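You operate a simulated robot arm through the tools that you are given. There is no shell and no other tool. Be economical: measure what you need, move in short steps, check, and stop when the job is done.

Carry out the task below with a simulated robot arm. There is one attempt and no reset: what you move stays moved.

TASK
Put the grey peg and the open tin in the grey tub.
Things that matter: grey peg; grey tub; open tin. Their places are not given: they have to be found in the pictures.

It is judged by the outcome, as a careful person would: the job done as asked, and still so three seconds after it is handed in. It fails if anything else is knocked over, pushed out of place, dropped, spilled or broken.

THE ROBOT
A 7-joint arm with a two-finger parallel gripper, fixed in place. Base frame: the origin is at the foot of the arm, x ahead of it, y to its left, z up; the work surface is at about z = 0. Lengths are in m, angles in degrees, forces in N, time in s.
With the tool pointing down near the work surface it reaches from about 0.24 to 0.62 m from the base axis. Its first joint turns from -66.0 to 66.0 degrees. Payload 2.6 kg.
Tool frame: the origin (TCP) lies between the finger pads and is the grasp point; the fingertips stand 0.03 m ahead of it; z points along the fingers, y is the line along which they close. The gripper opens to 0.094 m. The fingers are 0.028 m wide and 0.01 m thick; the gripper's body (0.05 by 0.096 m) begins 0.055 m behind the TCP.
Orientation is that of the tool frame in the base frame, as a unit quaternion [x, y, z, w]. With the fingers straight down and closing along the base's y, the tool's x points along the base's -x, its y along +y and its z along -z.

THE INTERFACE
- The arm moves only by the tool step_arm. Its arguments are lists of equal length, an entry for each row: "offset": the shift along the base's x, y, z in units of 20 mm (1.0 is 20 mm), a list of three; "dr": the turn, a rotation vector about the base's x, y, z in units of 6 degrees (1.0 is 6 degrees), a list of three; "jaw": the opening, from 0 (shut) to 1 (fully open). In form: {"offset": [[dx, dy, dz], ...], "dr": [[wx, wy, wz], ...], "jaw": [jaw, ...]}. A call has 1 to 20 rows; each row shifts and turns the commanded pose from where the row before left it. A call with a number of a shift or a turn outside -1 to 1 is refused whole. A row lasts 0.2 s, in which the tool goes at most 0.05 m and 8.6 degrees; a call with a longer step from one row to the next is refused whole, and so is a gripper value outside its range. A pose out of reach is approached as far as the arm can. The call stops where the force on the tool passes 40 N (or 10 N more than at its start, if that is more) or the arm is blocked; 0.2 s more then pass. The fingers move at their own pace (about 0.072 m/s each) and stop on an object; they squeeze with about 43 N. The grip force told is the motor's: it shows also when the fingers shut on nothing. Time passes only in rows, and 0.2 s behind the last, so rows that do not move let the fingers close. It gives the time, the measured TCP pose, the force on the tool (base axes), the opening and the grip force at its end, in the units of the frame above (readings bear some noise), and new pictures: "views" is both (left out), scene, wrist or none.
- Cameras (640 x 400 px; columns grow to the right, rows downward): "scene" is fixed at [0.0495, 0.4479, 0.5585]; the picture's right is [-0.60, -0.80, 0.00], its down [-0.50, 0.37, -0.78] and it looks along [0.62, -0.47, -0.62] (base axes); focal length 296 px, centre (320, 200). "wrist" rides on the gripper at [-0.037, 0, -0.058] in the tool frame; the picture's right is [0.00, -1.00, 0.00], its down [0.97, 0.00, -0.24] and it looks along [0.24, 0.00, 0.97] (tool axes); focal length 218 px, centre (320, 200).
- locate(camera, pixels): for up to 12 pixels [column, row] of the newest picture of that camera ("zoom" is the newest enlarged one), the place [x, y, z] in the base frame of the surface seen there, good to about 0.002 m. No time passes.
- inspect(camera, box): a new picture of the part [left, top, right, bottom] of that camera's present view, enlarged. No time passes.
- hand_in(): hands the job in; it is judged then, once.

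Work in short steps. Measure before you move; look again where a grasp or a placing could have gone wrong, and mend it. You have 60 turns and 120 pictures in all, the two below and enlarged ones among them. Open the gripper and draw the arm clear of the work before you hand the job in, unless the task says otherwise; then end with one line.

The tools are called as a command line: name --argument value ..., lists and objects as JSON in quotes. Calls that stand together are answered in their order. step_arm: Moves the arm, as the interface text tells. Its arguments: {"type":"object","properties":{"offset":{"type":"array","items":{"type":"array","items":{"type":"number"}}},"dr":{"type":"array","items":{"type":"array","items":{"type":"number"}}},"jaw":{"type":"array","items":{"type":"number"}},"views":{"type":"string","enum":["both","scene","wrist","none"]}},"required":["offset","dr","jaw"]} The other tools are called the same way: locate (camera, pixels) gives the place of the surface under pixels of a picture; inspect (camera, box) takes an enlarged picture of a part of a camera's view; hand_in () hands the job in.

At the start:

```text
time_s: 0.0
eef_pos: [0.4057, -0.1336, 0.3269]
orientation: [0.0, 1.0, 0.0, 0.0]
ft_force: [-1.1, 1.2, 0.0]
gripper_width: 0.0939
grip_force: 0.0
```

scene: 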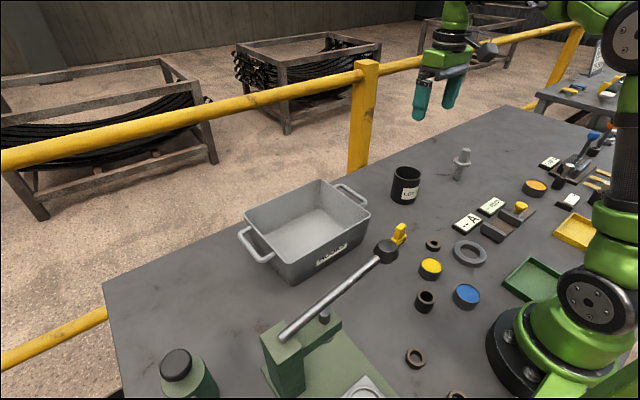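
wrist: 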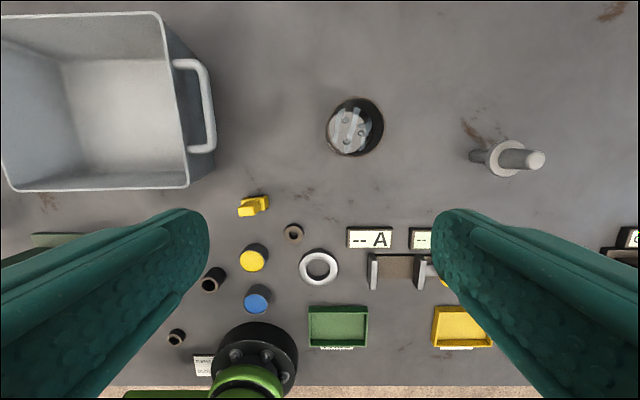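

The peg appears at scene (462,163), the black tin at (405,185) and the tub at (308,225). I'll enlarge and measure them.

inspect --camera "scene" --box '[370, 130, 530, 230]'

inspect --camera "wrist" --box '[300, 70, 580, 245]'

locate --camera "wrist" --pixels '[[536, 160], [512, 157], [490, 158], [478, 156], [355, 100], [355, 154], [327, 128], [383, 126], [348, 130], [540, 200], [165, 20], [185, 185]]'

locate --camera "scene" --pixels '[[244, 214], [318, 180], [370, 213], [290, 265], [310, 220], [240, 240], [268, 262], [363, 200], [406, 168], [405, 200], [465, 151], [458, 178]]'

```text
4.00 times, centred on (450, 180) of scene
```

zoom: 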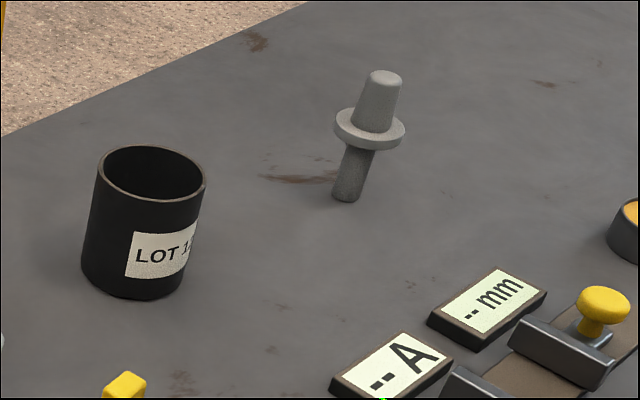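

```text
2.29 times, centred on (440, 158) of wrist
```

zoom: 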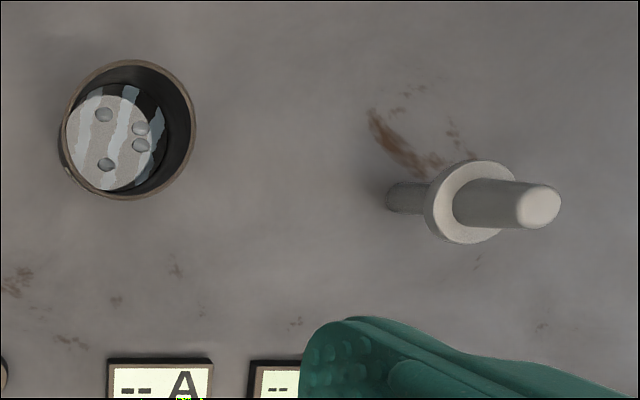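

```text
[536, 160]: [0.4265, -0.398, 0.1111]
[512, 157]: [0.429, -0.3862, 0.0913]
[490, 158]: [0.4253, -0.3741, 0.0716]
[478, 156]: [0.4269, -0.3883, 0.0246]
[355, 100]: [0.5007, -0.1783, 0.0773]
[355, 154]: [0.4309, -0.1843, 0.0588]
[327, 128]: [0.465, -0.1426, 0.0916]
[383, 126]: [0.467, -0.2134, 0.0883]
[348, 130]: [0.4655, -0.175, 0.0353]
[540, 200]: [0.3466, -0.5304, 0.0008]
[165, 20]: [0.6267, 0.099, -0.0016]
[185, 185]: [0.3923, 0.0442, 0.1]
```

```text
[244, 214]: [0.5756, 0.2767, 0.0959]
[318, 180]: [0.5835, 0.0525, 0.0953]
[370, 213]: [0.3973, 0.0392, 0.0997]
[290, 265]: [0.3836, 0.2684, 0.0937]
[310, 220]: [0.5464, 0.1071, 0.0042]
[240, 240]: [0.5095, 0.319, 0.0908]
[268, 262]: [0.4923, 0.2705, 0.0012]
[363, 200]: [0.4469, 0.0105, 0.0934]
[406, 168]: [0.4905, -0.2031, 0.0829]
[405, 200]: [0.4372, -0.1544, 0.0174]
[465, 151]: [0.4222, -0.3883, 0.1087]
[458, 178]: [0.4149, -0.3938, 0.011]
```

The tin (centre about 0.466, -0.178, about 0.072 across, 0.09 tall) holds something wet-looking, so it stays upright and moves slowly. First I'll position above it.

step_arm --offset '[[0.75, -0.555, 0], [0.75, -0.555, 0], [0.75, -0.555, 0], [0.75, -0.555, 0], [0, 0, -1], [0, 0, -1], [0, 0, -1], [0, 0, -1], [0, 0, -1], [0, 0, -1], [0, 0, 0]]' --dr '[[0, 0, 0], [0, 0, 0], [0, 0, 0], [0, 0, 0], [0, 0, 0], [0, 0, 0], [0, 0, 0], [0, 0, 0], [0, 0, 0], [0, 0, 0], [0, 0, 0]]' --jaw '[1, 1, 1, 1, 1, 1, 1, 1, 1, 1, 1]'

```text
time_s: 2.4
eef_pos: [0.4645, -0.1779, 0.2058]
orientation: [0.001, 1.0, 0.0, 0.0]
ft_force: [-0.3, -0.3, 0.2]
gripper_width: 0.0939
grip_force: 0.0
```

scene: 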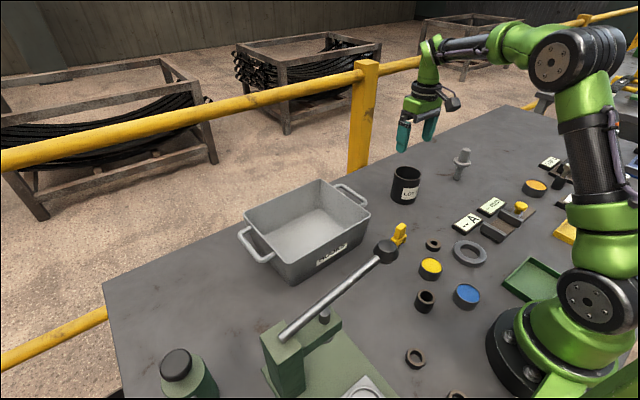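
wrist: 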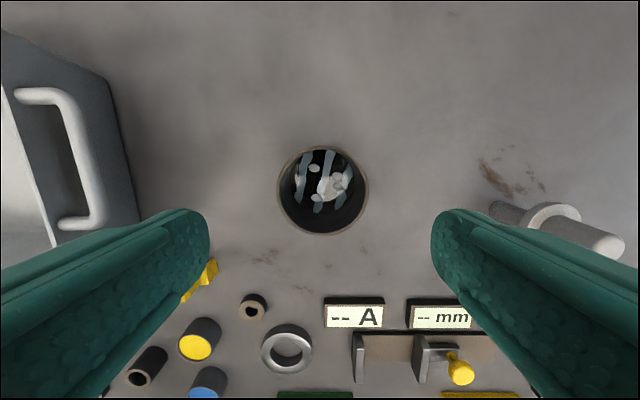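

The rim is seen at columns 278–368, rows 146–236. I'll measure it and check the content.

locate --camera "wrist" --pixels '[[279, 190], [367, 190], [323, 147], [323, 235], [323, 185], [345, 165], [310, 215], [300, 160]]'

inspect --camera "wrist" --box '[240, 130, 400, 230]'

```text
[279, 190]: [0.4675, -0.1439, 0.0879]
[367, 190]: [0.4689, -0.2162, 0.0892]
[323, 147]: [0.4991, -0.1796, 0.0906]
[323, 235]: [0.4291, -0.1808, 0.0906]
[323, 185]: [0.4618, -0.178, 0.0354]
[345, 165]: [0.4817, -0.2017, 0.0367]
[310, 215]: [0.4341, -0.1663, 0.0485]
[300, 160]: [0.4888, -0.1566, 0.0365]
```

```text
4.00 times, centred on (320, 180) of wrist
```

zoom: 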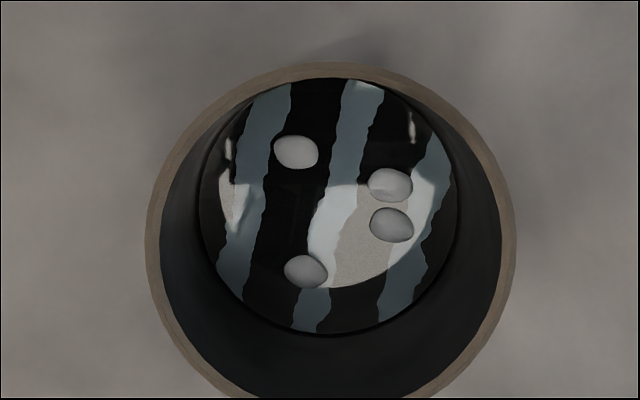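

It holds liquid, level about z 0.036, in a tin 0.072 wide centred at (0.464, -0.180). I'll go down to TCP z 0.06 and close.

step_arm --offset '[[0, -0.1, -0.9], [0, 0, -0.9], [0, 0, -0.9], [0, 0, -0.9], [0, 0, -0.9], [0, 0, -0.9], [0, 0, -0.9], [0, 0, -0.9], [0, 0, 0], [0, 0, 0], [0, 0, 0], [0, 0, 0], [0, 0, 0]]' --dr '[[0, 0, 0], [0, 0, 0], [0, 0, 0], [0, 0, 0], [0, 0, 0], [0, 0, 0], [0, 0, 0], [0, 0, 0], [0, 0, 0], [0, 0, 0], [0, 0, 0], [0, 0, 0], [0, 0, 0]]' --jaw '[1, 1, 1, 1, 1, 1, 1, 1, 1, 0.85, 0.8, 0.7, 0.7]' --views "both"

```text
time_s: 5.2
eef_pos: [0.4652, -0.18, 0.0614]
orientation: [0.0, 1.0, 0.0, 0.0]
ft_force: [-0.2, -0.4, 0.6]
gripper_width: 0.0758
grip_force: 42.9
```

scene: 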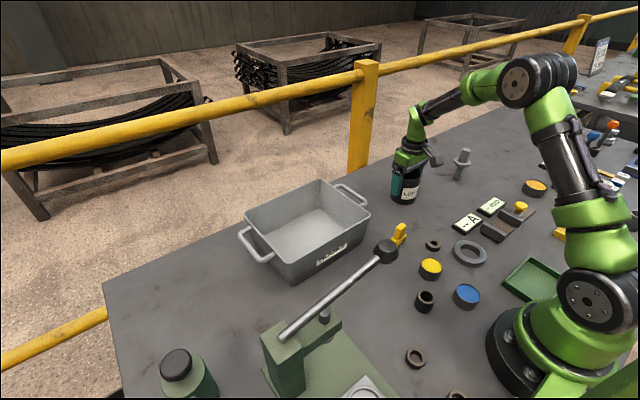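
wrist: 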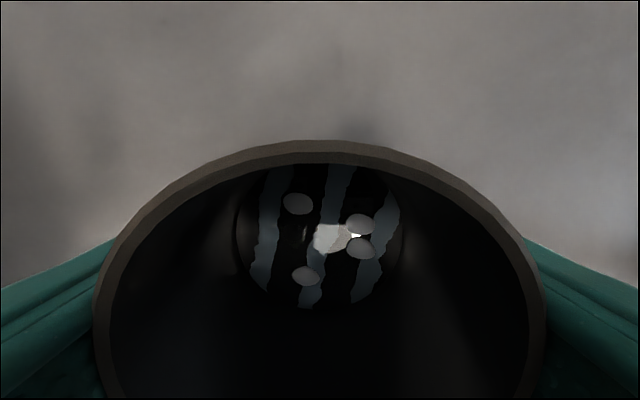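

It's gripped at 0.076 with 43 N. I'll lift it slowly, ramping the speed up and down.

step_arm --offset '[[0, 0, 0.1], [0, 0, 0.25], [0, 0, 0.4], [0, 0, 0.5], [0, 0, 0.6], [0, 0, 0.6], [0, 0, 0.6], [0, 0, 0.6], [0, 0, 0.6], [0, 0, 0.6], [0, 0, 0.6], [0, 0, 0.6], [0, 0, 0.6], [0, 0, 0.5], [0, 0, 0.4], [0, 0, 0.25], [0, 0, 0.1], [0, 0, 0]]' --dr '[[0, 0, 0], [0, 0, 0], [0, 0, 0], [0, 0, 0], [0, 0, 0], [0, 0, 0], [0, 0, 0], [0, 0, 0], [0, 0, 0], [0, 0, 0], [0, 0, 0], [0, 0, 0], [0, 0, 0], [0, 0, 0], [0, 0, 0], [0, 0, 0], [0, 0, 0], [0, 0, 0]]' --jaw '[0.6, 0.6, 0.6, 0.6, 0.6, 0.6, 0.6, 0.6, 0.6, 0.6, 0.6, 0.6, 0.6, 0.6, 0.6, 0.6, 0.6, 0.6]'

locate --camera "scene" --pixels '[[268, 240], [300, 261], [320, 210], [345, 228], [290, 240], [330, 220], [385, 248], [400, 230]]'

inspect --camera "scene" --box '[224, 165, 384, 290]'

```text
time_s: 9.0
eef_pos: [0.4653, -0.1796, 0.2193]
orientation: [0.001, 1.0, 0.0, -0.001]
ft_force: [-0.2, -0.3, -1.4]
gripper_width: 0.0747
grip_force: 42.7
```

scene: 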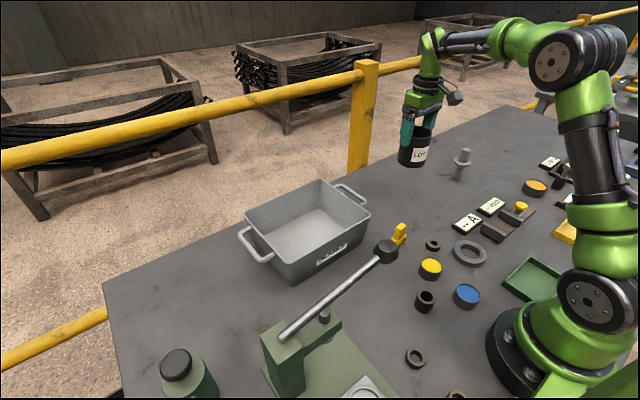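
wrist: 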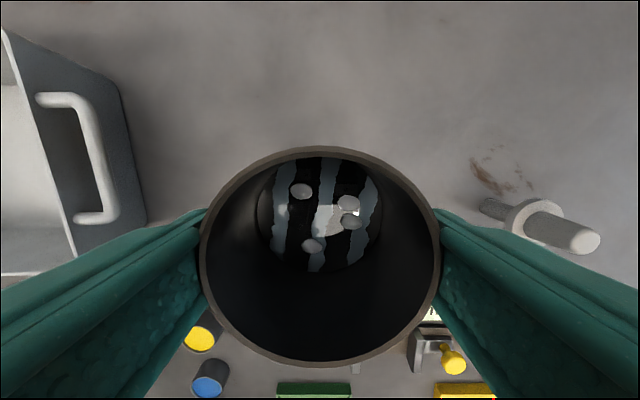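

```text
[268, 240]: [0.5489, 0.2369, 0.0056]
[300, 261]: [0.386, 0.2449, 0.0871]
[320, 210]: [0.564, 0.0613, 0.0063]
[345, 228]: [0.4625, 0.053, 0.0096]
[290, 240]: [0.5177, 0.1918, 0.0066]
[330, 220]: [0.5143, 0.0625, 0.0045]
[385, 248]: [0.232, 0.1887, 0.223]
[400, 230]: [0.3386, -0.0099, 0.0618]
```

```text
3.20 times, centred on (304, 228) of scene
```

zoom: 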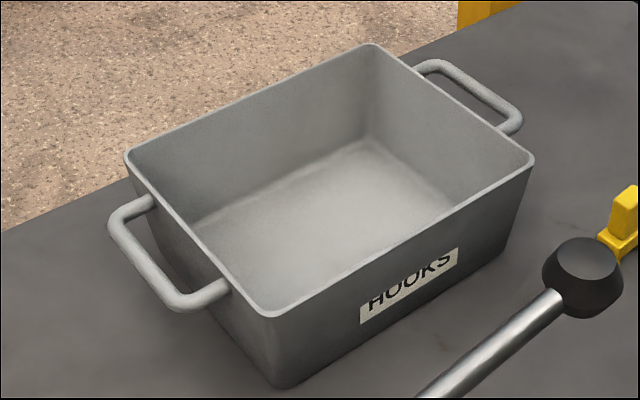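

The tin's bottom is at about z 0.158, clear of the 0.10 rim. I'll carry it gently to (0.485, 0.125) over the tub.

step_arm --offset '[[0, 0.2, 0], [0, 0.4, 0], [0, 0.6, 0], [0.071, 0.918, 0], [0.071, 0.918, 0], [0.071, 0.918, 0], [0.071, 0.918, 0], [0.071, 0.918, 0], [0.071, 0.918, 0], [0.071, 0.918, 0], [0.071, 0.918, 0], [0.071, 0.918, 0], [0.071, 0.918, 0], [0.071, 0.918, 0], [0.071, 0.918, 0], [0.071, 0.918, 0], [0.071, 0.918, 0], [0, 0.6, 0], [0, 0.4, 0], [0, 0.2, 0]]' --dr '[[0, 0, 0], [0, 0, 0], [0, 0, 0], [0, 0, 0], [0, 0, 0], [0, 0, 0], [0, 0, 0], [0, 0, 0], [0, 0, 0], [0, 0, 0], [0, 0, 0], [0, 0, 0], [0, 0, 0], [0, 0, 0], [0, 0, 0], [0, 0, 0], [0, 0, 0], [0, 0, 0], [0, 0, 0], [0, 0, 0]]' --jaw '[0.6, 0.6, 0.6, 0.6, 0.6, 0.6, 0.6, 0.6, 0.6, 0.6, 0.6, 0.6, 0.6, 0.6, 0.6, 0.6, 0.6, 0.6, 0.6, 0.6]'

```text
time_s: 13.2
eef_pos: [0.4845, 0.1257, 0.2199]
orientation: [0.0, 1.0, 0.0, 0.0]
ft_force: [-0.1, 0.2, -2.8]
gripper_width: 0.0748
grip_force: 43.4
```

scene: 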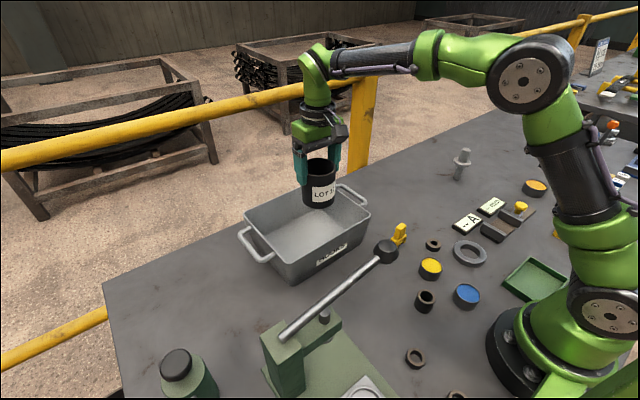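
wrist: 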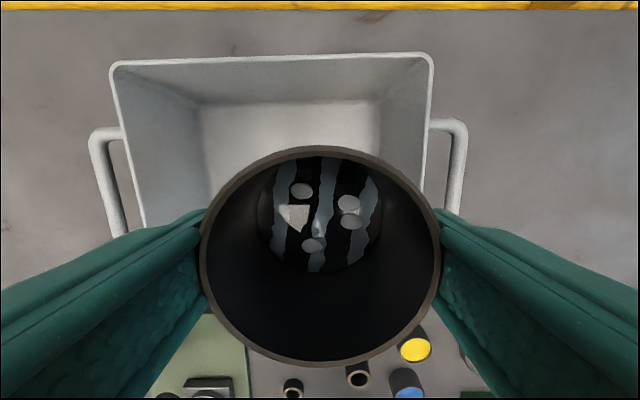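

The wrist view shows the tub walls sloping in, with floor corners near (200,105) and (380,102). I'll measure those before lowering.

locate --camera "wrist" --pixels '[[203, 108], [378, 104], [215, 160], [380, 140], [418, 180], [395, 150], [150, 200], [120, 70], [425, 60], [290, 110]]'

```text
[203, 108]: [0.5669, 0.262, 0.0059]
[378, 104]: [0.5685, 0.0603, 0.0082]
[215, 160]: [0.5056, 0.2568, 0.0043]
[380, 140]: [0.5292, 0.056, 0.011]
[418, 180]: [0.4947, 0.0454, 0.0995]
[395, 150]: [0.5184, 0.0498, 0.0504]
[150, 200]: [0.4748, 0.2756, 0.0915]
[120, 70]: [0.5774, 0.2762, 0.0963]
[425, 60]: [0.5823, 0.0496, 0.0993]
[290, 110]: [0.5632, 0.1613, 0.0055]
```

The floor is flat at z ≈ 0.005, with y from 0.06 to 0.26, so the tin fits at y 0.125. I'll lower to just above the floor, then creep.

step_arm --offset '[[0, 0, -0.2], [0, 0, -0.4], [0, 0, -0.5], [0, 0, -0.6], [0, 0, -0.6], [0, 0, -0.6], [0, 0, -0.6], [0, 0, -0.6], [0, 0, -0.6], [0, 0, -0.6], [0, 0, -0.6], [0, 0, -0.6], [0, 0, -0.4], [0, 0, -0.3], [0, 0, -0.15], [0, 0, -0.05], [0, 0, -0.05], [0, 0, -0.05], [0, 0, -0.05], [0, 0, 0]]' --dr '[[0, 0, 0], [0, 0, 0], [0, 0, 0], [0, 0, 0], [0, 0, 0], [0, 0, 0], [0, 0, 0], [0, 0, 0], [0, 0, 0], [0, 0, 0], [0, 0, 0], [0, 0, 0], [0, 0, 0], [0, 0, 0], [0, 0, 0], [0, 0, 0], [0, 0, 0], [0, 0, 0], [0, 0, 0], [0, 0, 0]]' --jaw '[0.6, 0.6, 0.6, 0.6, 0.6, 0.6, 0.6, 0.6, 0.6, 0.6, 0.6, 0.6, 0.6, 0.6, 0.6, 0.6, 0.6, 0.6, 0.6, 0.6]'

```text
time_s: 16.1
eef_pos: [0.488, 0.1268, 0.0871]
orientation: [0.001, 1.0, 0.002, 0.007]
ft_force: [-2.7, -1.2, 5.0]
gripper_width: 0.0745
grip_force: 43.4
stopped in row 14: the force on the tool passed its limit (the readings are from after the stop); the commanded pose is now the measured one
```

scene: 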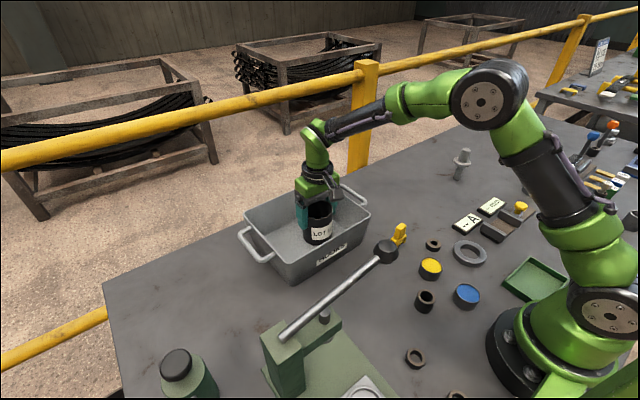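
wrist: 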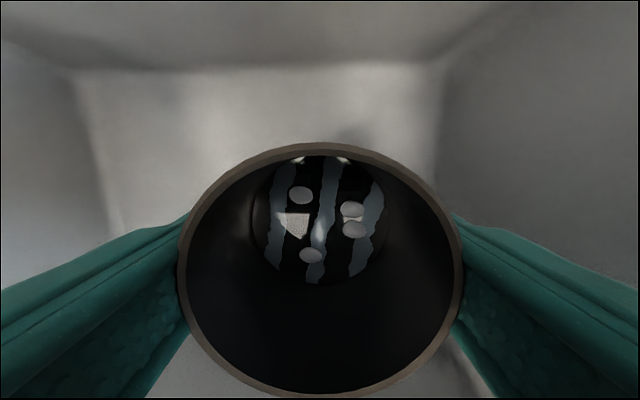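

The rim looks lower in the grip than at pickup, so the tin probably slipped about 3 cm and is now on the floor. I'll verify the rim and bottom heights.

locate --camera "wrist" --pixels '[[320, 147], [185, 260], [458, 260], [250, 375], [400, 375], [320, 395]]'

inspect --camera "scene" --box '[260, 170, 380, 260]'

```text
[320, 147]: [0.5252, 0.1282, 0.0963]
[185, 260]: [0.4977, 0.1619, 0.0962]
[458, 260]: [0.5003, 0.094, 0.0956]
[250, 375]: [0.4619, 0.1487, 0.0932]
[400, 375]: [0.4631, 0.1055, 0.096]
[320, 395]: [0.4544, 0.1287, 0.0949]
```

```text
4.44 times, centred on (320, 215) of scene
```

zoom: 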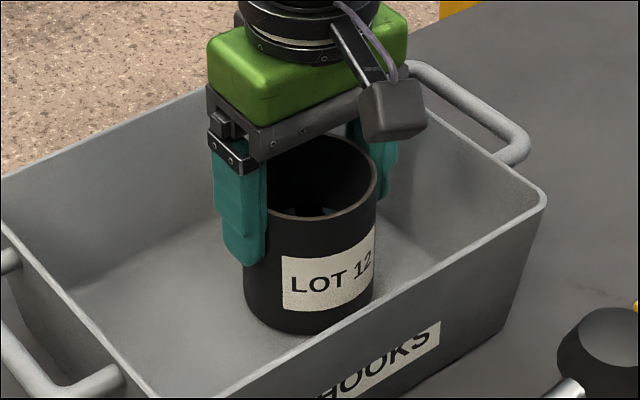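

The rim is level at about 0.095, so the tin stands flat on the tub floor. I'll open and rise.

step_arm --offset '[[0, 0, 0], [0, 0, 0], [0, 0, 0], [0, 0, 0.25], [0, 0, 0.5], [0, 0, 0.7], [0, 0, 1], [0, 0, 1], [0, 0, 1], [0, 0, 1], [0, 0, 1], [0, 0, 1], [0, 0, 1], [0, 0, 1]]' --dr '[[0, 0, 0], [0, 0, 0], [0, 0, 0], [0, 0, 0], [0, 0, 0], [0, 0, 0], [0, 0, 0], [0, 0, 0], [0, 0, 0], [0, 0, 0], [0, 0, 0], [0, 0, 0], [0, 0, 0], [0, 0, 0]]' --jaw '[0.85, 0.93, 0.93, 0.93, 0.93, 0.93, 0.93, 0.93, 0.93, 0.93, 0.93, 0.93, 0.93, 0.93]'

```text
time_s: 19.1
eef_pos: [0.4878, 0.126, 0.2757]
orientation: [-0.001, 1.0, 0.001, 0.007]
ft_force: [-0.7, 0.0, -0.8]
gripper_width: 0.0874
grip_force: 0.1
```

scene: 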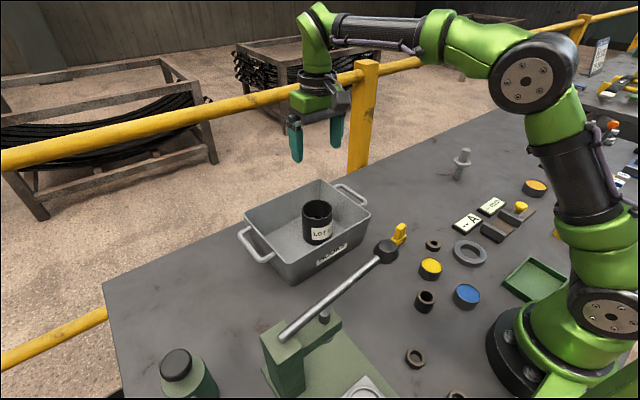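
wrist: 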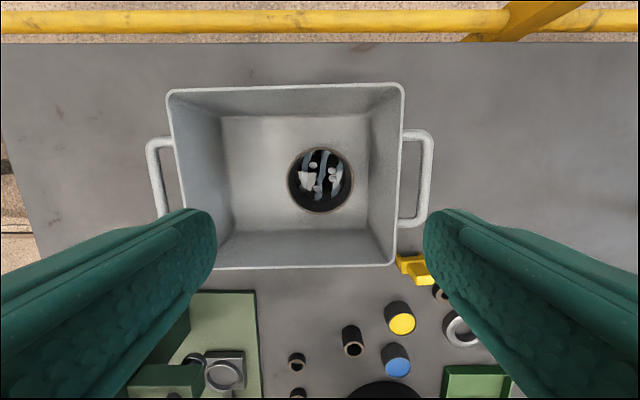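

The tin stands in the tub. Next I'll travel to above the peg (0.427, -0.391), also undoing the 0.8° tilt.

step_arm --offset '[[-0.15, -1, 0], [-0.15, -1, 0], [-0.15, -1, 0], [-0.15, -1, 0], [-0.15, -1, 0], [-0.15, -1, 0], [-0.15, -1, 0], [-0.15, -1, 0], [-0.15, -1, 0], [-0.15, -1, 0], [-0.15, -1, 0], [-0.15, -1, 0], [-0.15, -1, 0], [-0.15, -1, 0], [-0.15, -1, 0], [-0.15, -1, 0], [-0.15, -1, 0], [-0.15, -1, 0], [-0.15, -1, 0], [-0.15, -1, 0]]' --dr '[[0, 0.13, 0], [0, 0, 0], [0, 0, 0], [0, 0, 0], [0, 0, 0], [0, 0, 0], [0, 0, 0], [0, 0, 0], [0, 0, 0], [0, 0, 0], [0, 0, 0], [0, 0, 0], [0, 0, 0], [0, 0, 0], [0, 0, 0], [0, 0, 0], [0, 0, 0], [0, 0, 0], [0, 0, 0], [0, 0, 0]]' --jaw '[0.93, 0.93, 0.93, 0.93, 0.93, 0.93, 0.93, 0.93, 0.93, 0.93, 0.93, 0.93, 0.93, 0.93, 0.93, 0.93, 0.93, 0.93, 0.93, 0.93]' --views "none"

step_arm --offset '[[0, -1, 0], [0, -1, 0], [0, -1, 0], [0, -1, 0], [0, -1, 0], [0, -0.85, 0], [0, 0, -1], [0, 0, -1], [0, 0, -1], [0, 0, 0]]' --dr '[[0, 0, 0], [0, 0, 0], [0, 0, 0], [0, 0, 0], [0, 0, 0], [0, 0, 0], [0, 0, 0], [0, 0, 0], [0, 0, 0], [0, 0, 0]]' --jaw '[0.93, 0.93, 0.93, 0.93, 0.93, 0.93, 0.93, 0.93, 0.93, 0.93]'

```text
time_s: 23.3
eef_pos: [0.4287, -0.2737, 0.2767]
orientation: [0.0, 1.0, 0.001, 0.0]
ft_force: [-0.4, 0.1, 0.2]
gripper_width: 0.0874
grip_force: 0.1
```

```text
time_s: 25.5
eef_pos: [0.4325, -0.3662, 0.2124]
orientation: [-0.001, 1.0, 0.001, 0.0]
ft_force: [-0.3, 0.3, 0.4]
gripper_width: 0.0873
grip_force: 0.0
out of reach, approached as far as the arm can: row 5, 6
```

scene: 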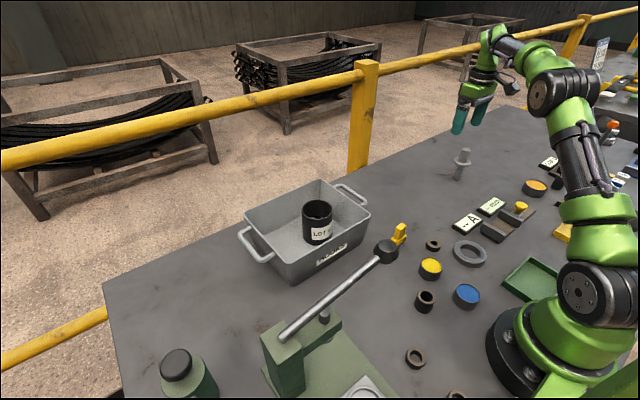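
wrist: 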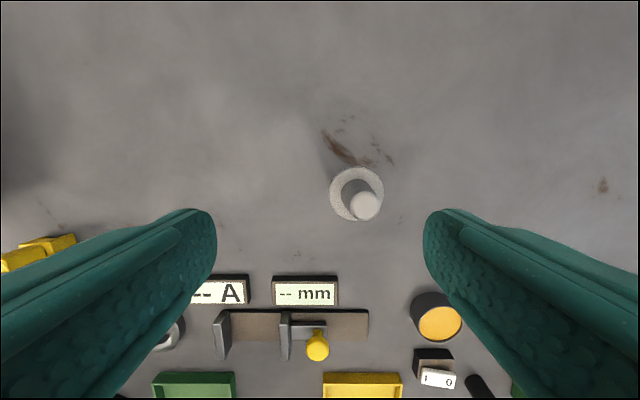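

Reach was limited at that height, and the tool is at (0.4325, -0.366). I'll measure the peg's top at (365,205).

locate --camera "wrist" --pixels '[[352, 206], [380, 206], [365, 193], [365, 219], [365, 206], [332, 190], [383, 190], [356, 168], [345, 220]]'

inspect --camera "scene" --box '[440, 140, 488, 190]'

```text
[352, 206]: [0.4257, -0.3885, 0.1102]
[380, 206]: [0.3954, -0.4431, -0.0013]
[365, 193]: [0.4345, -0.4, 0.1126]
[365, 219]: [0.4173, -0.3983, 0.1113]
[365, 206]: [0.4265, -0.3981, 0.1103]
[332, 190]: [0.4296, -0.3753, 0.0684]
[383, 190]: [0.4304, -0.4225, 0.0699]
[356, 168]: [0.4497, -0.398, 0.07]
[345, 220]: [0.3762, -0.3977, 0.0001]
```

```text
8.00 times, centred on (464, 165) of scene
```

zoom: 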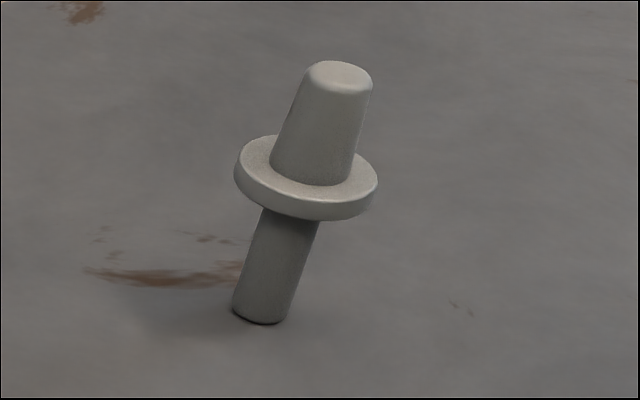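

The peg is upright at (0.4265, -0.399). It has a collar about 0.047 wide at z ≈ 0.065 and a top at 0.111. The upper stub tapers, so I'll hold it by the collar. I'll open fully, come down a bit and align.

step_arm --offset '[[0, 0, -1], [0, 0, -1], [0, 0, 0], [0, 0, 0]]' --dr '[[0, 0, 0], [0, 0, 0], [0, 0, 0], [0, 0, 0]]' --jaw '[1, 1, 1, 1]' --views "none"

```text
time_s: 26.5
eef_pos: [0.4318, -0.3655, 0.1711]
orientation: [-0.001, 1.0, 0.001, 0.0]
ft_force: [-1.0, 0.1, -0.4]
gripper_width: 0.094
grip_force: 0.0
```

The commanded pose equals the measured one, so I'll shift by (-0.0053, -0.0335) at this height.

step_arm --offset '[[-0.13, -0.8, 0], [-0.13, -0.85, 0], [0, 0, 0]]' --dr '[[0, 0, 0], [0, 0, 0], [0, 0, 0]]' --jaw '[1, 1, 1]'

```text
time_s: 27.3
eef_pos: [0.4262, -0.399, 0.1721]
orientation: [0.0, 1.0, 0.002, 0.0]
ft_force: [0.2, 0.3, 1.0]
gripper_width: 0.0942
grip_force: 0.0
```

scene: 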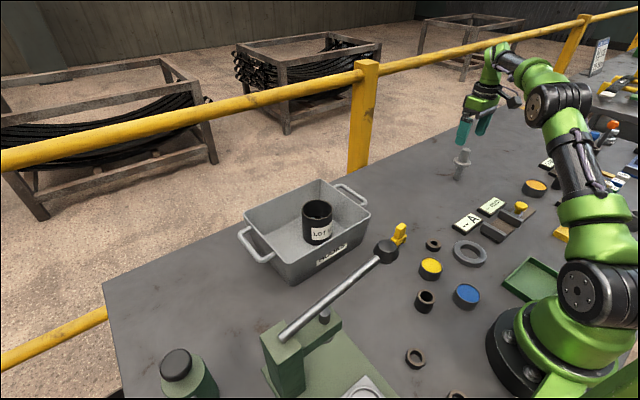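
wrist: 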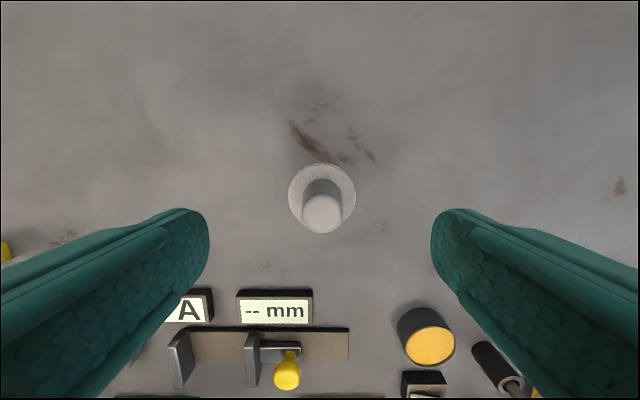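

It's centred. I'll descend to z 0.066 and close on the collar.

step_arm --offset '[[0, 0, -0.9], [0, 0, -0.9], [0, 0, -0.9], [0, 0, -0.9], [0, 0, -0.9], [0, 0, -0.8], [0, 0, 0], [0, 0, 0], [0, 0, 0], [0, 0, 0], [0, 0, 0], [0, 0, 0]]' --dr '[[0, 0, 0], [0, 0, 0], [0, 0, 0], [0, 0, 0], [0, 0, 0], [0, 0, 0], [0, 0, 0], [0, 0, 0], [0, 0, 0], [0, 0, 0], [0, 0, 0], [0, 0, 0]]' --jaw '[1, 1, 1, 1, 1, 1, 1, 0.8, 0.65, 0.55, 0.4, 0.4]'

```text
time_s: 29.9
eef_pos: [0.4291, -0.3988, 0.0659]
orientation: [0.001, 1.0, 0.0, 0.0]
ft_force: [-0.8, -2.2, 0.7]
gripper_width: 0.0527
grip_force: 43.0
```

scene: 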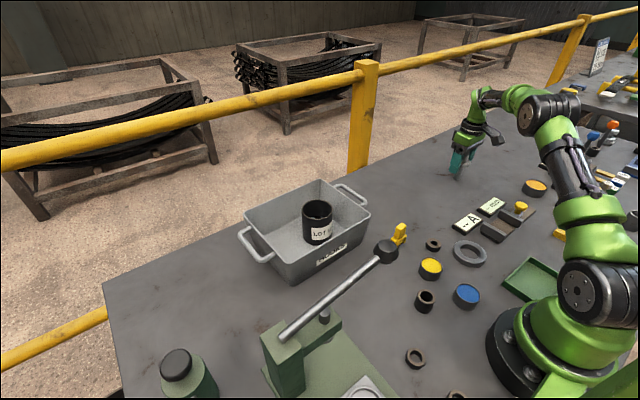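
wrist: 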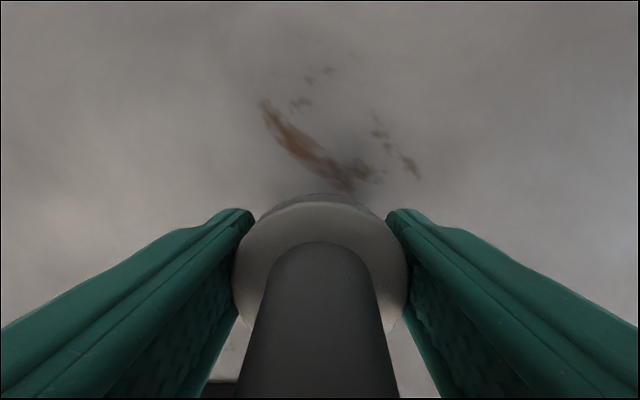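

Gripped at 0.053 with 43 N. I'll lift a little and check for slip.

step_arm --offset '[[0, 0, 0.1], [0, 0, 0.2], [0, 0, 0.3], [0, 0, 0.3], [0, 0, 0.3], [0, 0, 0.2], [0, 0, 0.1], [0, 0, 0]]' --dr '[[0, 0, 0], [0, 0, 0], [0, 0, 0], [0, 0, 0], [0, 0, 0], [0, 0, 0], [0, 0, 0], [0, 0, 0]]' --jaw '[0.4, 0.4, 0.4, 0.4, 0.4, 0.4, 0.4, 0.4]'

inspect --camera "scene" --box '[420, 120, 510, 190]'

```text
time_s: 31.7
eef_pos: [0.4264, -0.3981, 0.0964]
orientation: [-0.001, 1.0, 0.001, 0.0]
ft_force: [-0.6, -0.4, -5.8]
gripper_width: 0.0505
grip_force: 42.9
```

scene: 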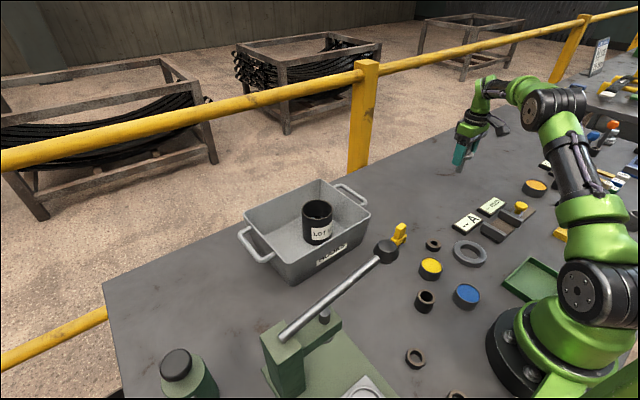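
wrist: 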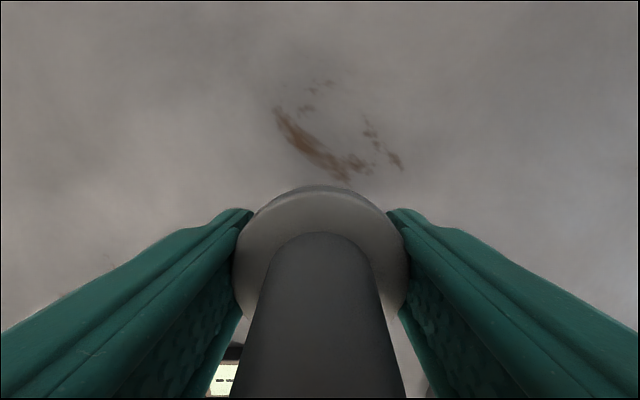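

```text
5.71 times, centred on (465, 155) of scene
```

zoom: 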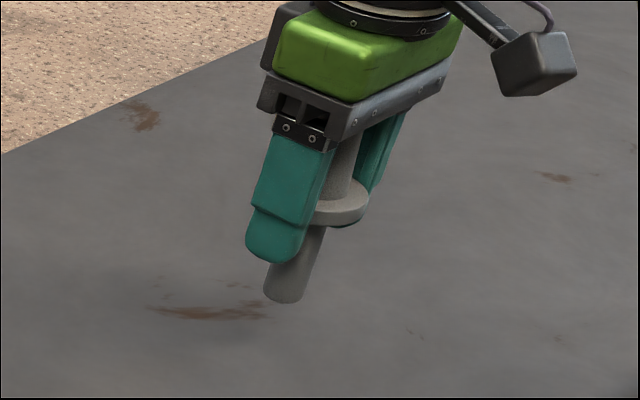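

The peg holds firmly and is nearly upright. I'll raise it and start towards the tub.

step_arm --offset '[[0, 0, 0.2], [0, 0, 0.4], [0, 0, 0.6], [0, 0, 0.7], [0, 0, 0.8], [0, 0.3, 0.8], [0, 0.5, 0.7], [0, 0.7, 0.6], [0, 0.8, 0.5], [0, 0.9, 0.4], [0, 0.9, 0.3], [0, 0.9, 0.2], [0, 0.9, 0], [0, 0.9, 0], [0, 0.9, 0], [0, 0.9, 0], [0, 0.9, 0], [0, 0.6, 0], [0, 0.3, 0], [0, 0, 0]]' --dr '[[0, 0, 0], [0, 0, 0], [0, 0, 0], [0, 0, 0], [0, 0, 0], [0, 0, 0], [0, 0, 0], [0, 0, 0], [0, 0, 0], [0, 0, 0], [0, 0, 0], [0, 0, 0], [0, 0, 0], [0, 0, 0], [0, 0, 0], [0, 0, 0], [0, 0, 0], [0, 0, 0], [0, 0, 0], [0, 0, 0]]' --jaw '[0.4, 0.4, 0.4, 0.4, 0.4, 0.4, 0.4, 0.4, 0.4, 0.4, 0.4, 0.4, 0.4, 0.4, 0.4, 0.4, 0.4, 0.4, 0.4, 0.4]'

```text
time_s: 35.9
eef_pos: [0.4265, -0.1893, 0.2197]
orientation: [0.001, 1.0, 0.002, 0.0]
ft_force: [0.9, -0.3, -4.7]
gripper_width: 0.0506
grip_force: 43.2
```

scene: 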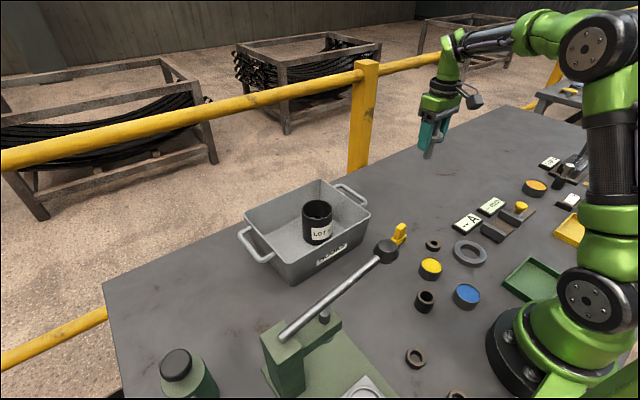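
wrist: 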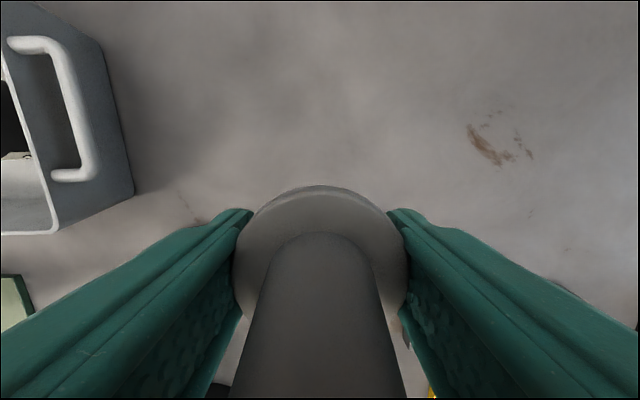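

It's stable at z 0.22, with the bottom at about 0.154. I'll carry it over the tub to (0.515, 0.213).

step_arm --offset '[[0.22, 0.3, 0], [0.22, 0.6, 0], [0.22, 0.95, 0], [0.22, 0.95, 0], [0.22, 0.95, 0], [0.22, 0.95, 0], [0.22, 0.95, 0], [0.22, 0.95, 0], [0.22, 0.95, 0], [0.22, 0.95, 0], [0.22, 0.95, 0], [0.22, 0.95, 0], [0.22, 0.95, 0], [0.22, 0.95, 0], [0.22, 0.95, 0], [0.22, 0.95, 0], [0.22, 0.95, 0], [0.22, 0.95, 0], [0.22, 0.95, 0], [0.22, 0.95, 0]]' --dr '[[0, 0, 0], [0, 0, 0], [0, 0, 0], [0, 0, 0], [0, 0, 0], [0, 0, 0], [0, 0, 0], [0, 0, 0], [0, 0, 0], [0, 0, 0], [0, 0, 0], [0, 0, 0], [0, 0, 0], [0, 0, 0], [0, 0, 0], [0, 0, 0], [0, 0, 0], [0, 0, 0], [0, 0, 0], [0, 0, 0]]' --jaw '[0.4, 0.4, 0.4, 0.4, 0.4, 0.4, 0.4, 0.4, 0.4, 0.4, 0.4, 0.4, 0.4, 0.4, 0.4, 0.4, 0.4, 0.4, 0.4, 0.4]' --views "none"

step_arm --offset '[[0, 0.8, 0], [0, 0.6, 0], [0, 0.4, 0], [0, 0.3, 0], [0, 0, 0]]' --dr '[[0, 0, 0], [0, 0, 0], [0, 0, 0], [0, 0, 0], [0, 0, 0]]' --jaw '[0.4, 0.4, 0.4, 0.4, 0.4]'

```text
time_s: 40.1
eef_pos: [0.514, 0.172, 0.2205]
orientation: [0.001, 1.0, 0.0, 0.0]
ft_force: [0.6, -0.3, -5.3]
gripper_width: 0.0507
grip_force: 42.9
```

```text
time_s: 41.3
eef_pos: [0.5148, 0.2118, 0.2192]
orientation: [0.001, 1.0, 0.001, 0.0]
ft_force: [-0.4, -0.3, -4.7]
gripper_width: 0.0506
grip_force: 43.2
```

scene: 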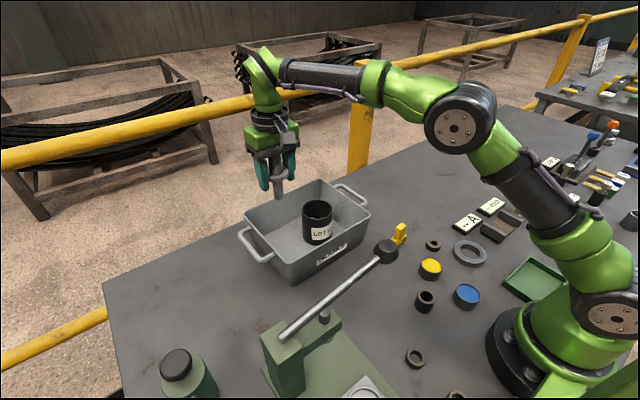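
wrist: 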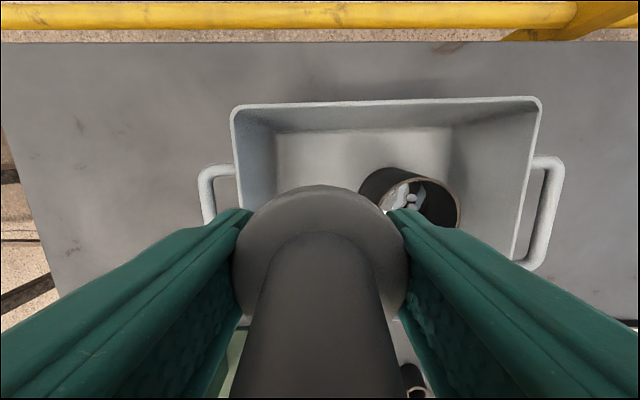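

The tin is clear of the fingers. I'll lower to about 0.085 first and check.

step_arm --offset '[[0, 0.05, -0.3], [0, 0, -0.6], [0, 0, -0.6], [0, 0, -0.6], [0, 0, -0.6], [0, 0, -0.6], [0, 0, -0.6], [0, 0, -0.6], [0, 0, -0.6], [0, 0, -0.6], [0, 0, -0.6], [0, 0, -0.3], [0, 0, -0.1], [0, 0, 0]]' --dr '[[0, 0, 0], [0, 0, 0], [0, 0, 0], [0, 0, 0], [0, 0, 0], [0, 0, 0], [0, 0, 0], [0, 0, 0], [0, 0, 0], [0, 0, 0], [0, 0, 0], [0, 0, 0], [0, 0, 0], [0, 0, 0]]' --jaw '[0.4, 0.4, 0.4, 0.4, 0.4, 0.4, 0.4, 0.4, 0.4, 0.4, 0.4, 0.4, 0.4, 0.4]'

inspect --camera "scene" --box '[230, 150, 380, 280]'

```text
time_s: 44.3
eef_pos: [0.5149, 0.2133, 0.0863]
orientation: [0.001, 1.0, 0.001, 0.0]
ft_force: [-0.4, -0.1, -4.7]
gripper_width: 0.0505
grip_force: 43.0
```

scene: 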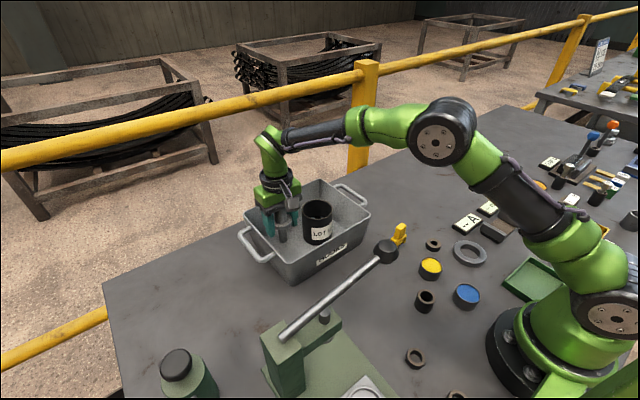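
wrist: 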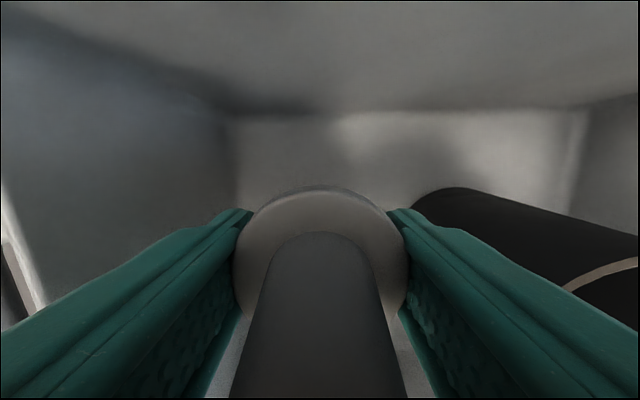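

```text
3.08 times, centred on (305, 215) of scene
```

zoom: 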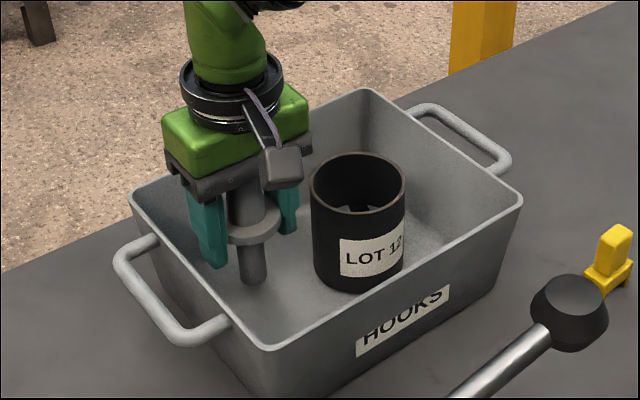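

Clear on all sides. I'll creep down until there is light contact, expected near z 0.071.

step_arm --offset '[[0, 0, -0.2], [0, 0, -0.2], [0, 0, -0.15], [0, 0, -0.1], [0, 0, -0.05], [0, 0, 0], [0, 0, 0]]' --dr '[[0, 0, 0], [0, 0, 0], [0, 0, 0], [0, 0, 0], [0, 0, 0], [0, 0, 0], [0, 0, 0]]' --jaw '[0.4, 0.4, 0.4, 0.4, 0.4, 0.4, 0.4]' --views "wrist"

```text
time_s: 45.9
eef_pos: [0.515, 0.2126, 0.0715]
orientation: [0.002, 1.0, 0.001, 0.0]
ft_force: [0.6, 0.3, -5.0]
gripper_width: 0.0506
grip_force: 42.7
```

wrist: 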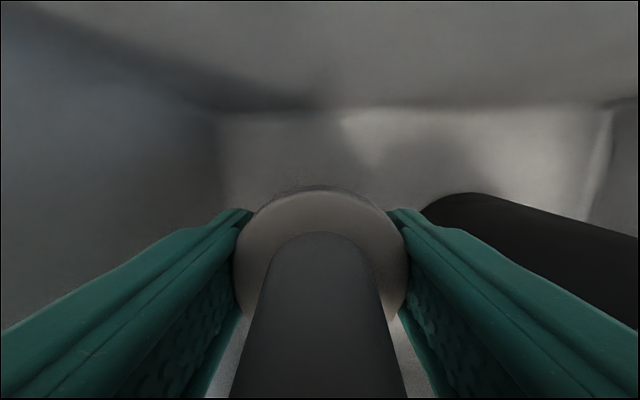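

The tool still carries the full weight (-5 N), so I'll creep further.

step_arm --offset '[[0, 0, -0.05], [0, 0, -0.05], [0, 0, 0]]' --dr '[[0, 0, 0], [0, 0, 0], [0, 0, 0]]' --jaw '[0.4, 0.4, 0.4]' --views "none"

step_arm --offset '[[0, 0, -0.05], [0, 0, 0]]' --dr '[[0, 0, 0], [0, 0, 0]]' --jaw '[0.4, 0.4]' --views "none"

```text
time_s: 46.7
eef_pos: [0.5154, 0.2132, 0.071]
orientation: [0.001, 1.0, 0.002, 0.0]
ft_force: [-2.5, -1.6, 4.4]
gripper_width: 0.0507
grip_force: 42.5
```

```text
time_s: 47.3
eef_pos: [0.5153, 0.2122, 0.0709]
orientation: [0.0, 1.0, 0.003, 0.002]
ft_force: [-8.3, -5.0, 19.9]
gripper_width: 0.0505
grip_force: 43.2
```

There is firm contact, so I'll back off 1.5 mm and open gently. The jaw goes only to about 0.068, to stay clear of the tin.

step_arm --offset '[[0, 0, 0.05], [0, 0, 0.03], [0, 0, 0], [0, 0, 0], [0, 0, 0], [0, 0, 0]]' --dr '[[0, 0, 0], [0, 0, 0], [0, 0, 0], [0, 0, 0], [0, 0, 0], [0, 0, 0]]' --jaw '[0.4, 0.4, 0.56, 0.6, 0.66, 0.72]'

inspect --camera "scene" --box '[230, 150, 380, 280]'

```text
time_s: 48.7
eef_pos: [0.5151, 0.2132, 0.0714]
orientation: [0.0, 1.0, 0.002, 0.0]
ft_force: [0.4, -1.0, -0.4]
gripper_width: 0.0678
grip_force: 0.0
```

scene: 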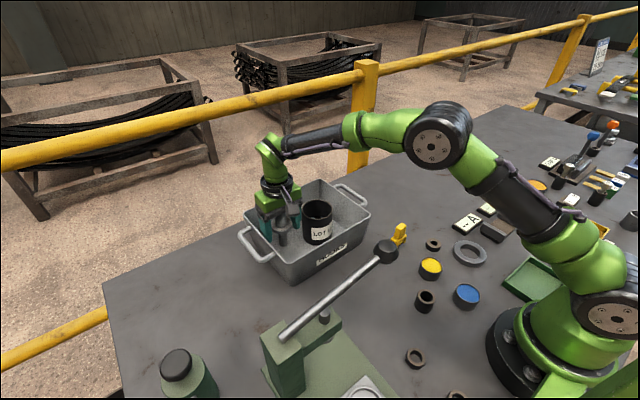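
wrist: 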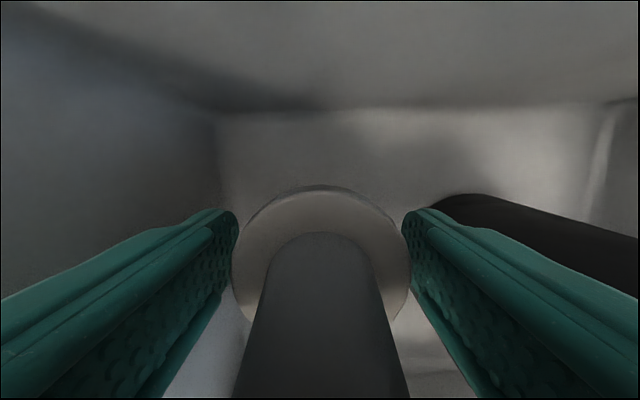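

```text
3.08 times, centred on (305, 215) of scene
```

zoom: 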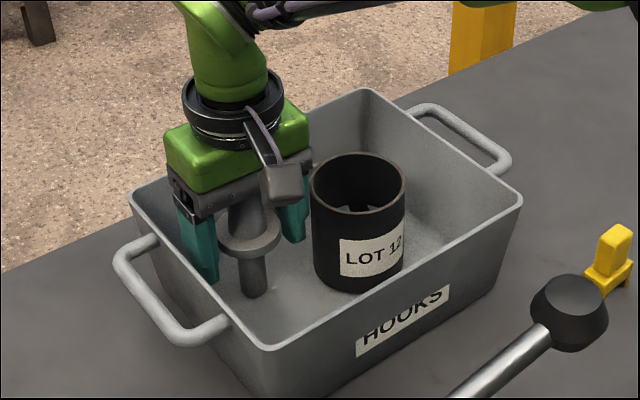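

The peg stands free between the open fingers. I'll rise straight up.

step_arm --offset '[[0, 0, 0.3], [0, 0, 0.5], [0, 0, 0.7], [0, 0, 0.9], [0, 0, 0.9], [0, 0, 0.9], [0, 0, 0.9], [0, 0, 0.9], [0, 0, 0.9], [-0.5, 0, 0.9], [-0.5, 0, 0.9], [-0.5, 0, 0.5], [0, 0, 0]]' --dr '[[0, 0, 0], [0, 0, 0], [0, 0, 0], [0, 0, 0], [0, 0, 0], [0, 0, 0], [0, 0, 0], [0, 0, 0], [0, 0, 0], [0, 0, 0], [0, 0, 0], [0, 0, 0], [0, 0, 0]]' --jaw '[0.72, 0.72, 0.72, 0.72, 0.72, 0.72, 0.72, 0.72, 0.72, 0.72, 0.72, 0.72, 0.72]'

inspect --camera "scene" --box '[230, 150, 380, 280]'

```text
time_s: 51.5
eef_pos: [0.4851, 0.2132, 0.2558]
orientation: [0.0, 1.0, 0.002, 0.0]
ft_force: [0.8, -0.2, 0.4]
gripper_width: 0.0678
grip_force: 0.0
```

scene: 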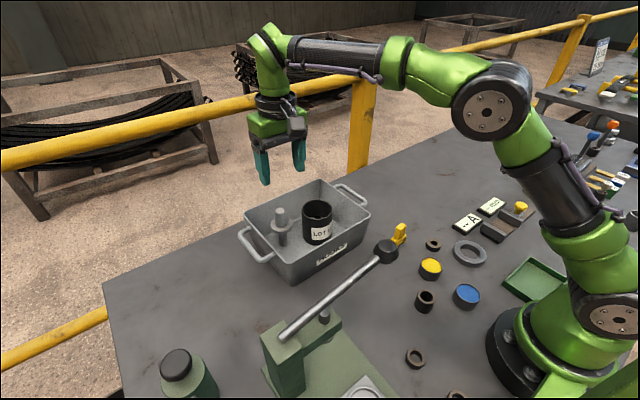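
wrist: 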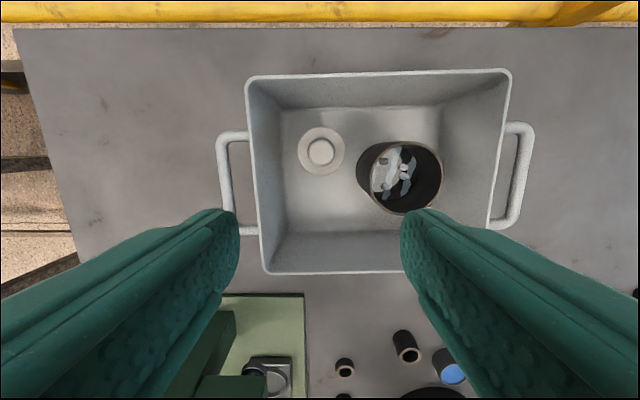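

```text
3.08 times, centred on (305, 215) of scene
```

zoom: 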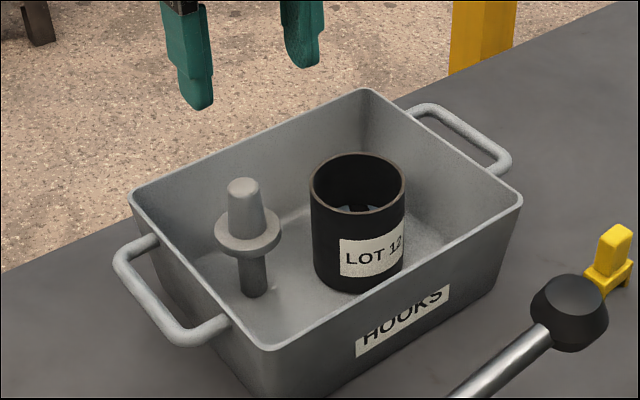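

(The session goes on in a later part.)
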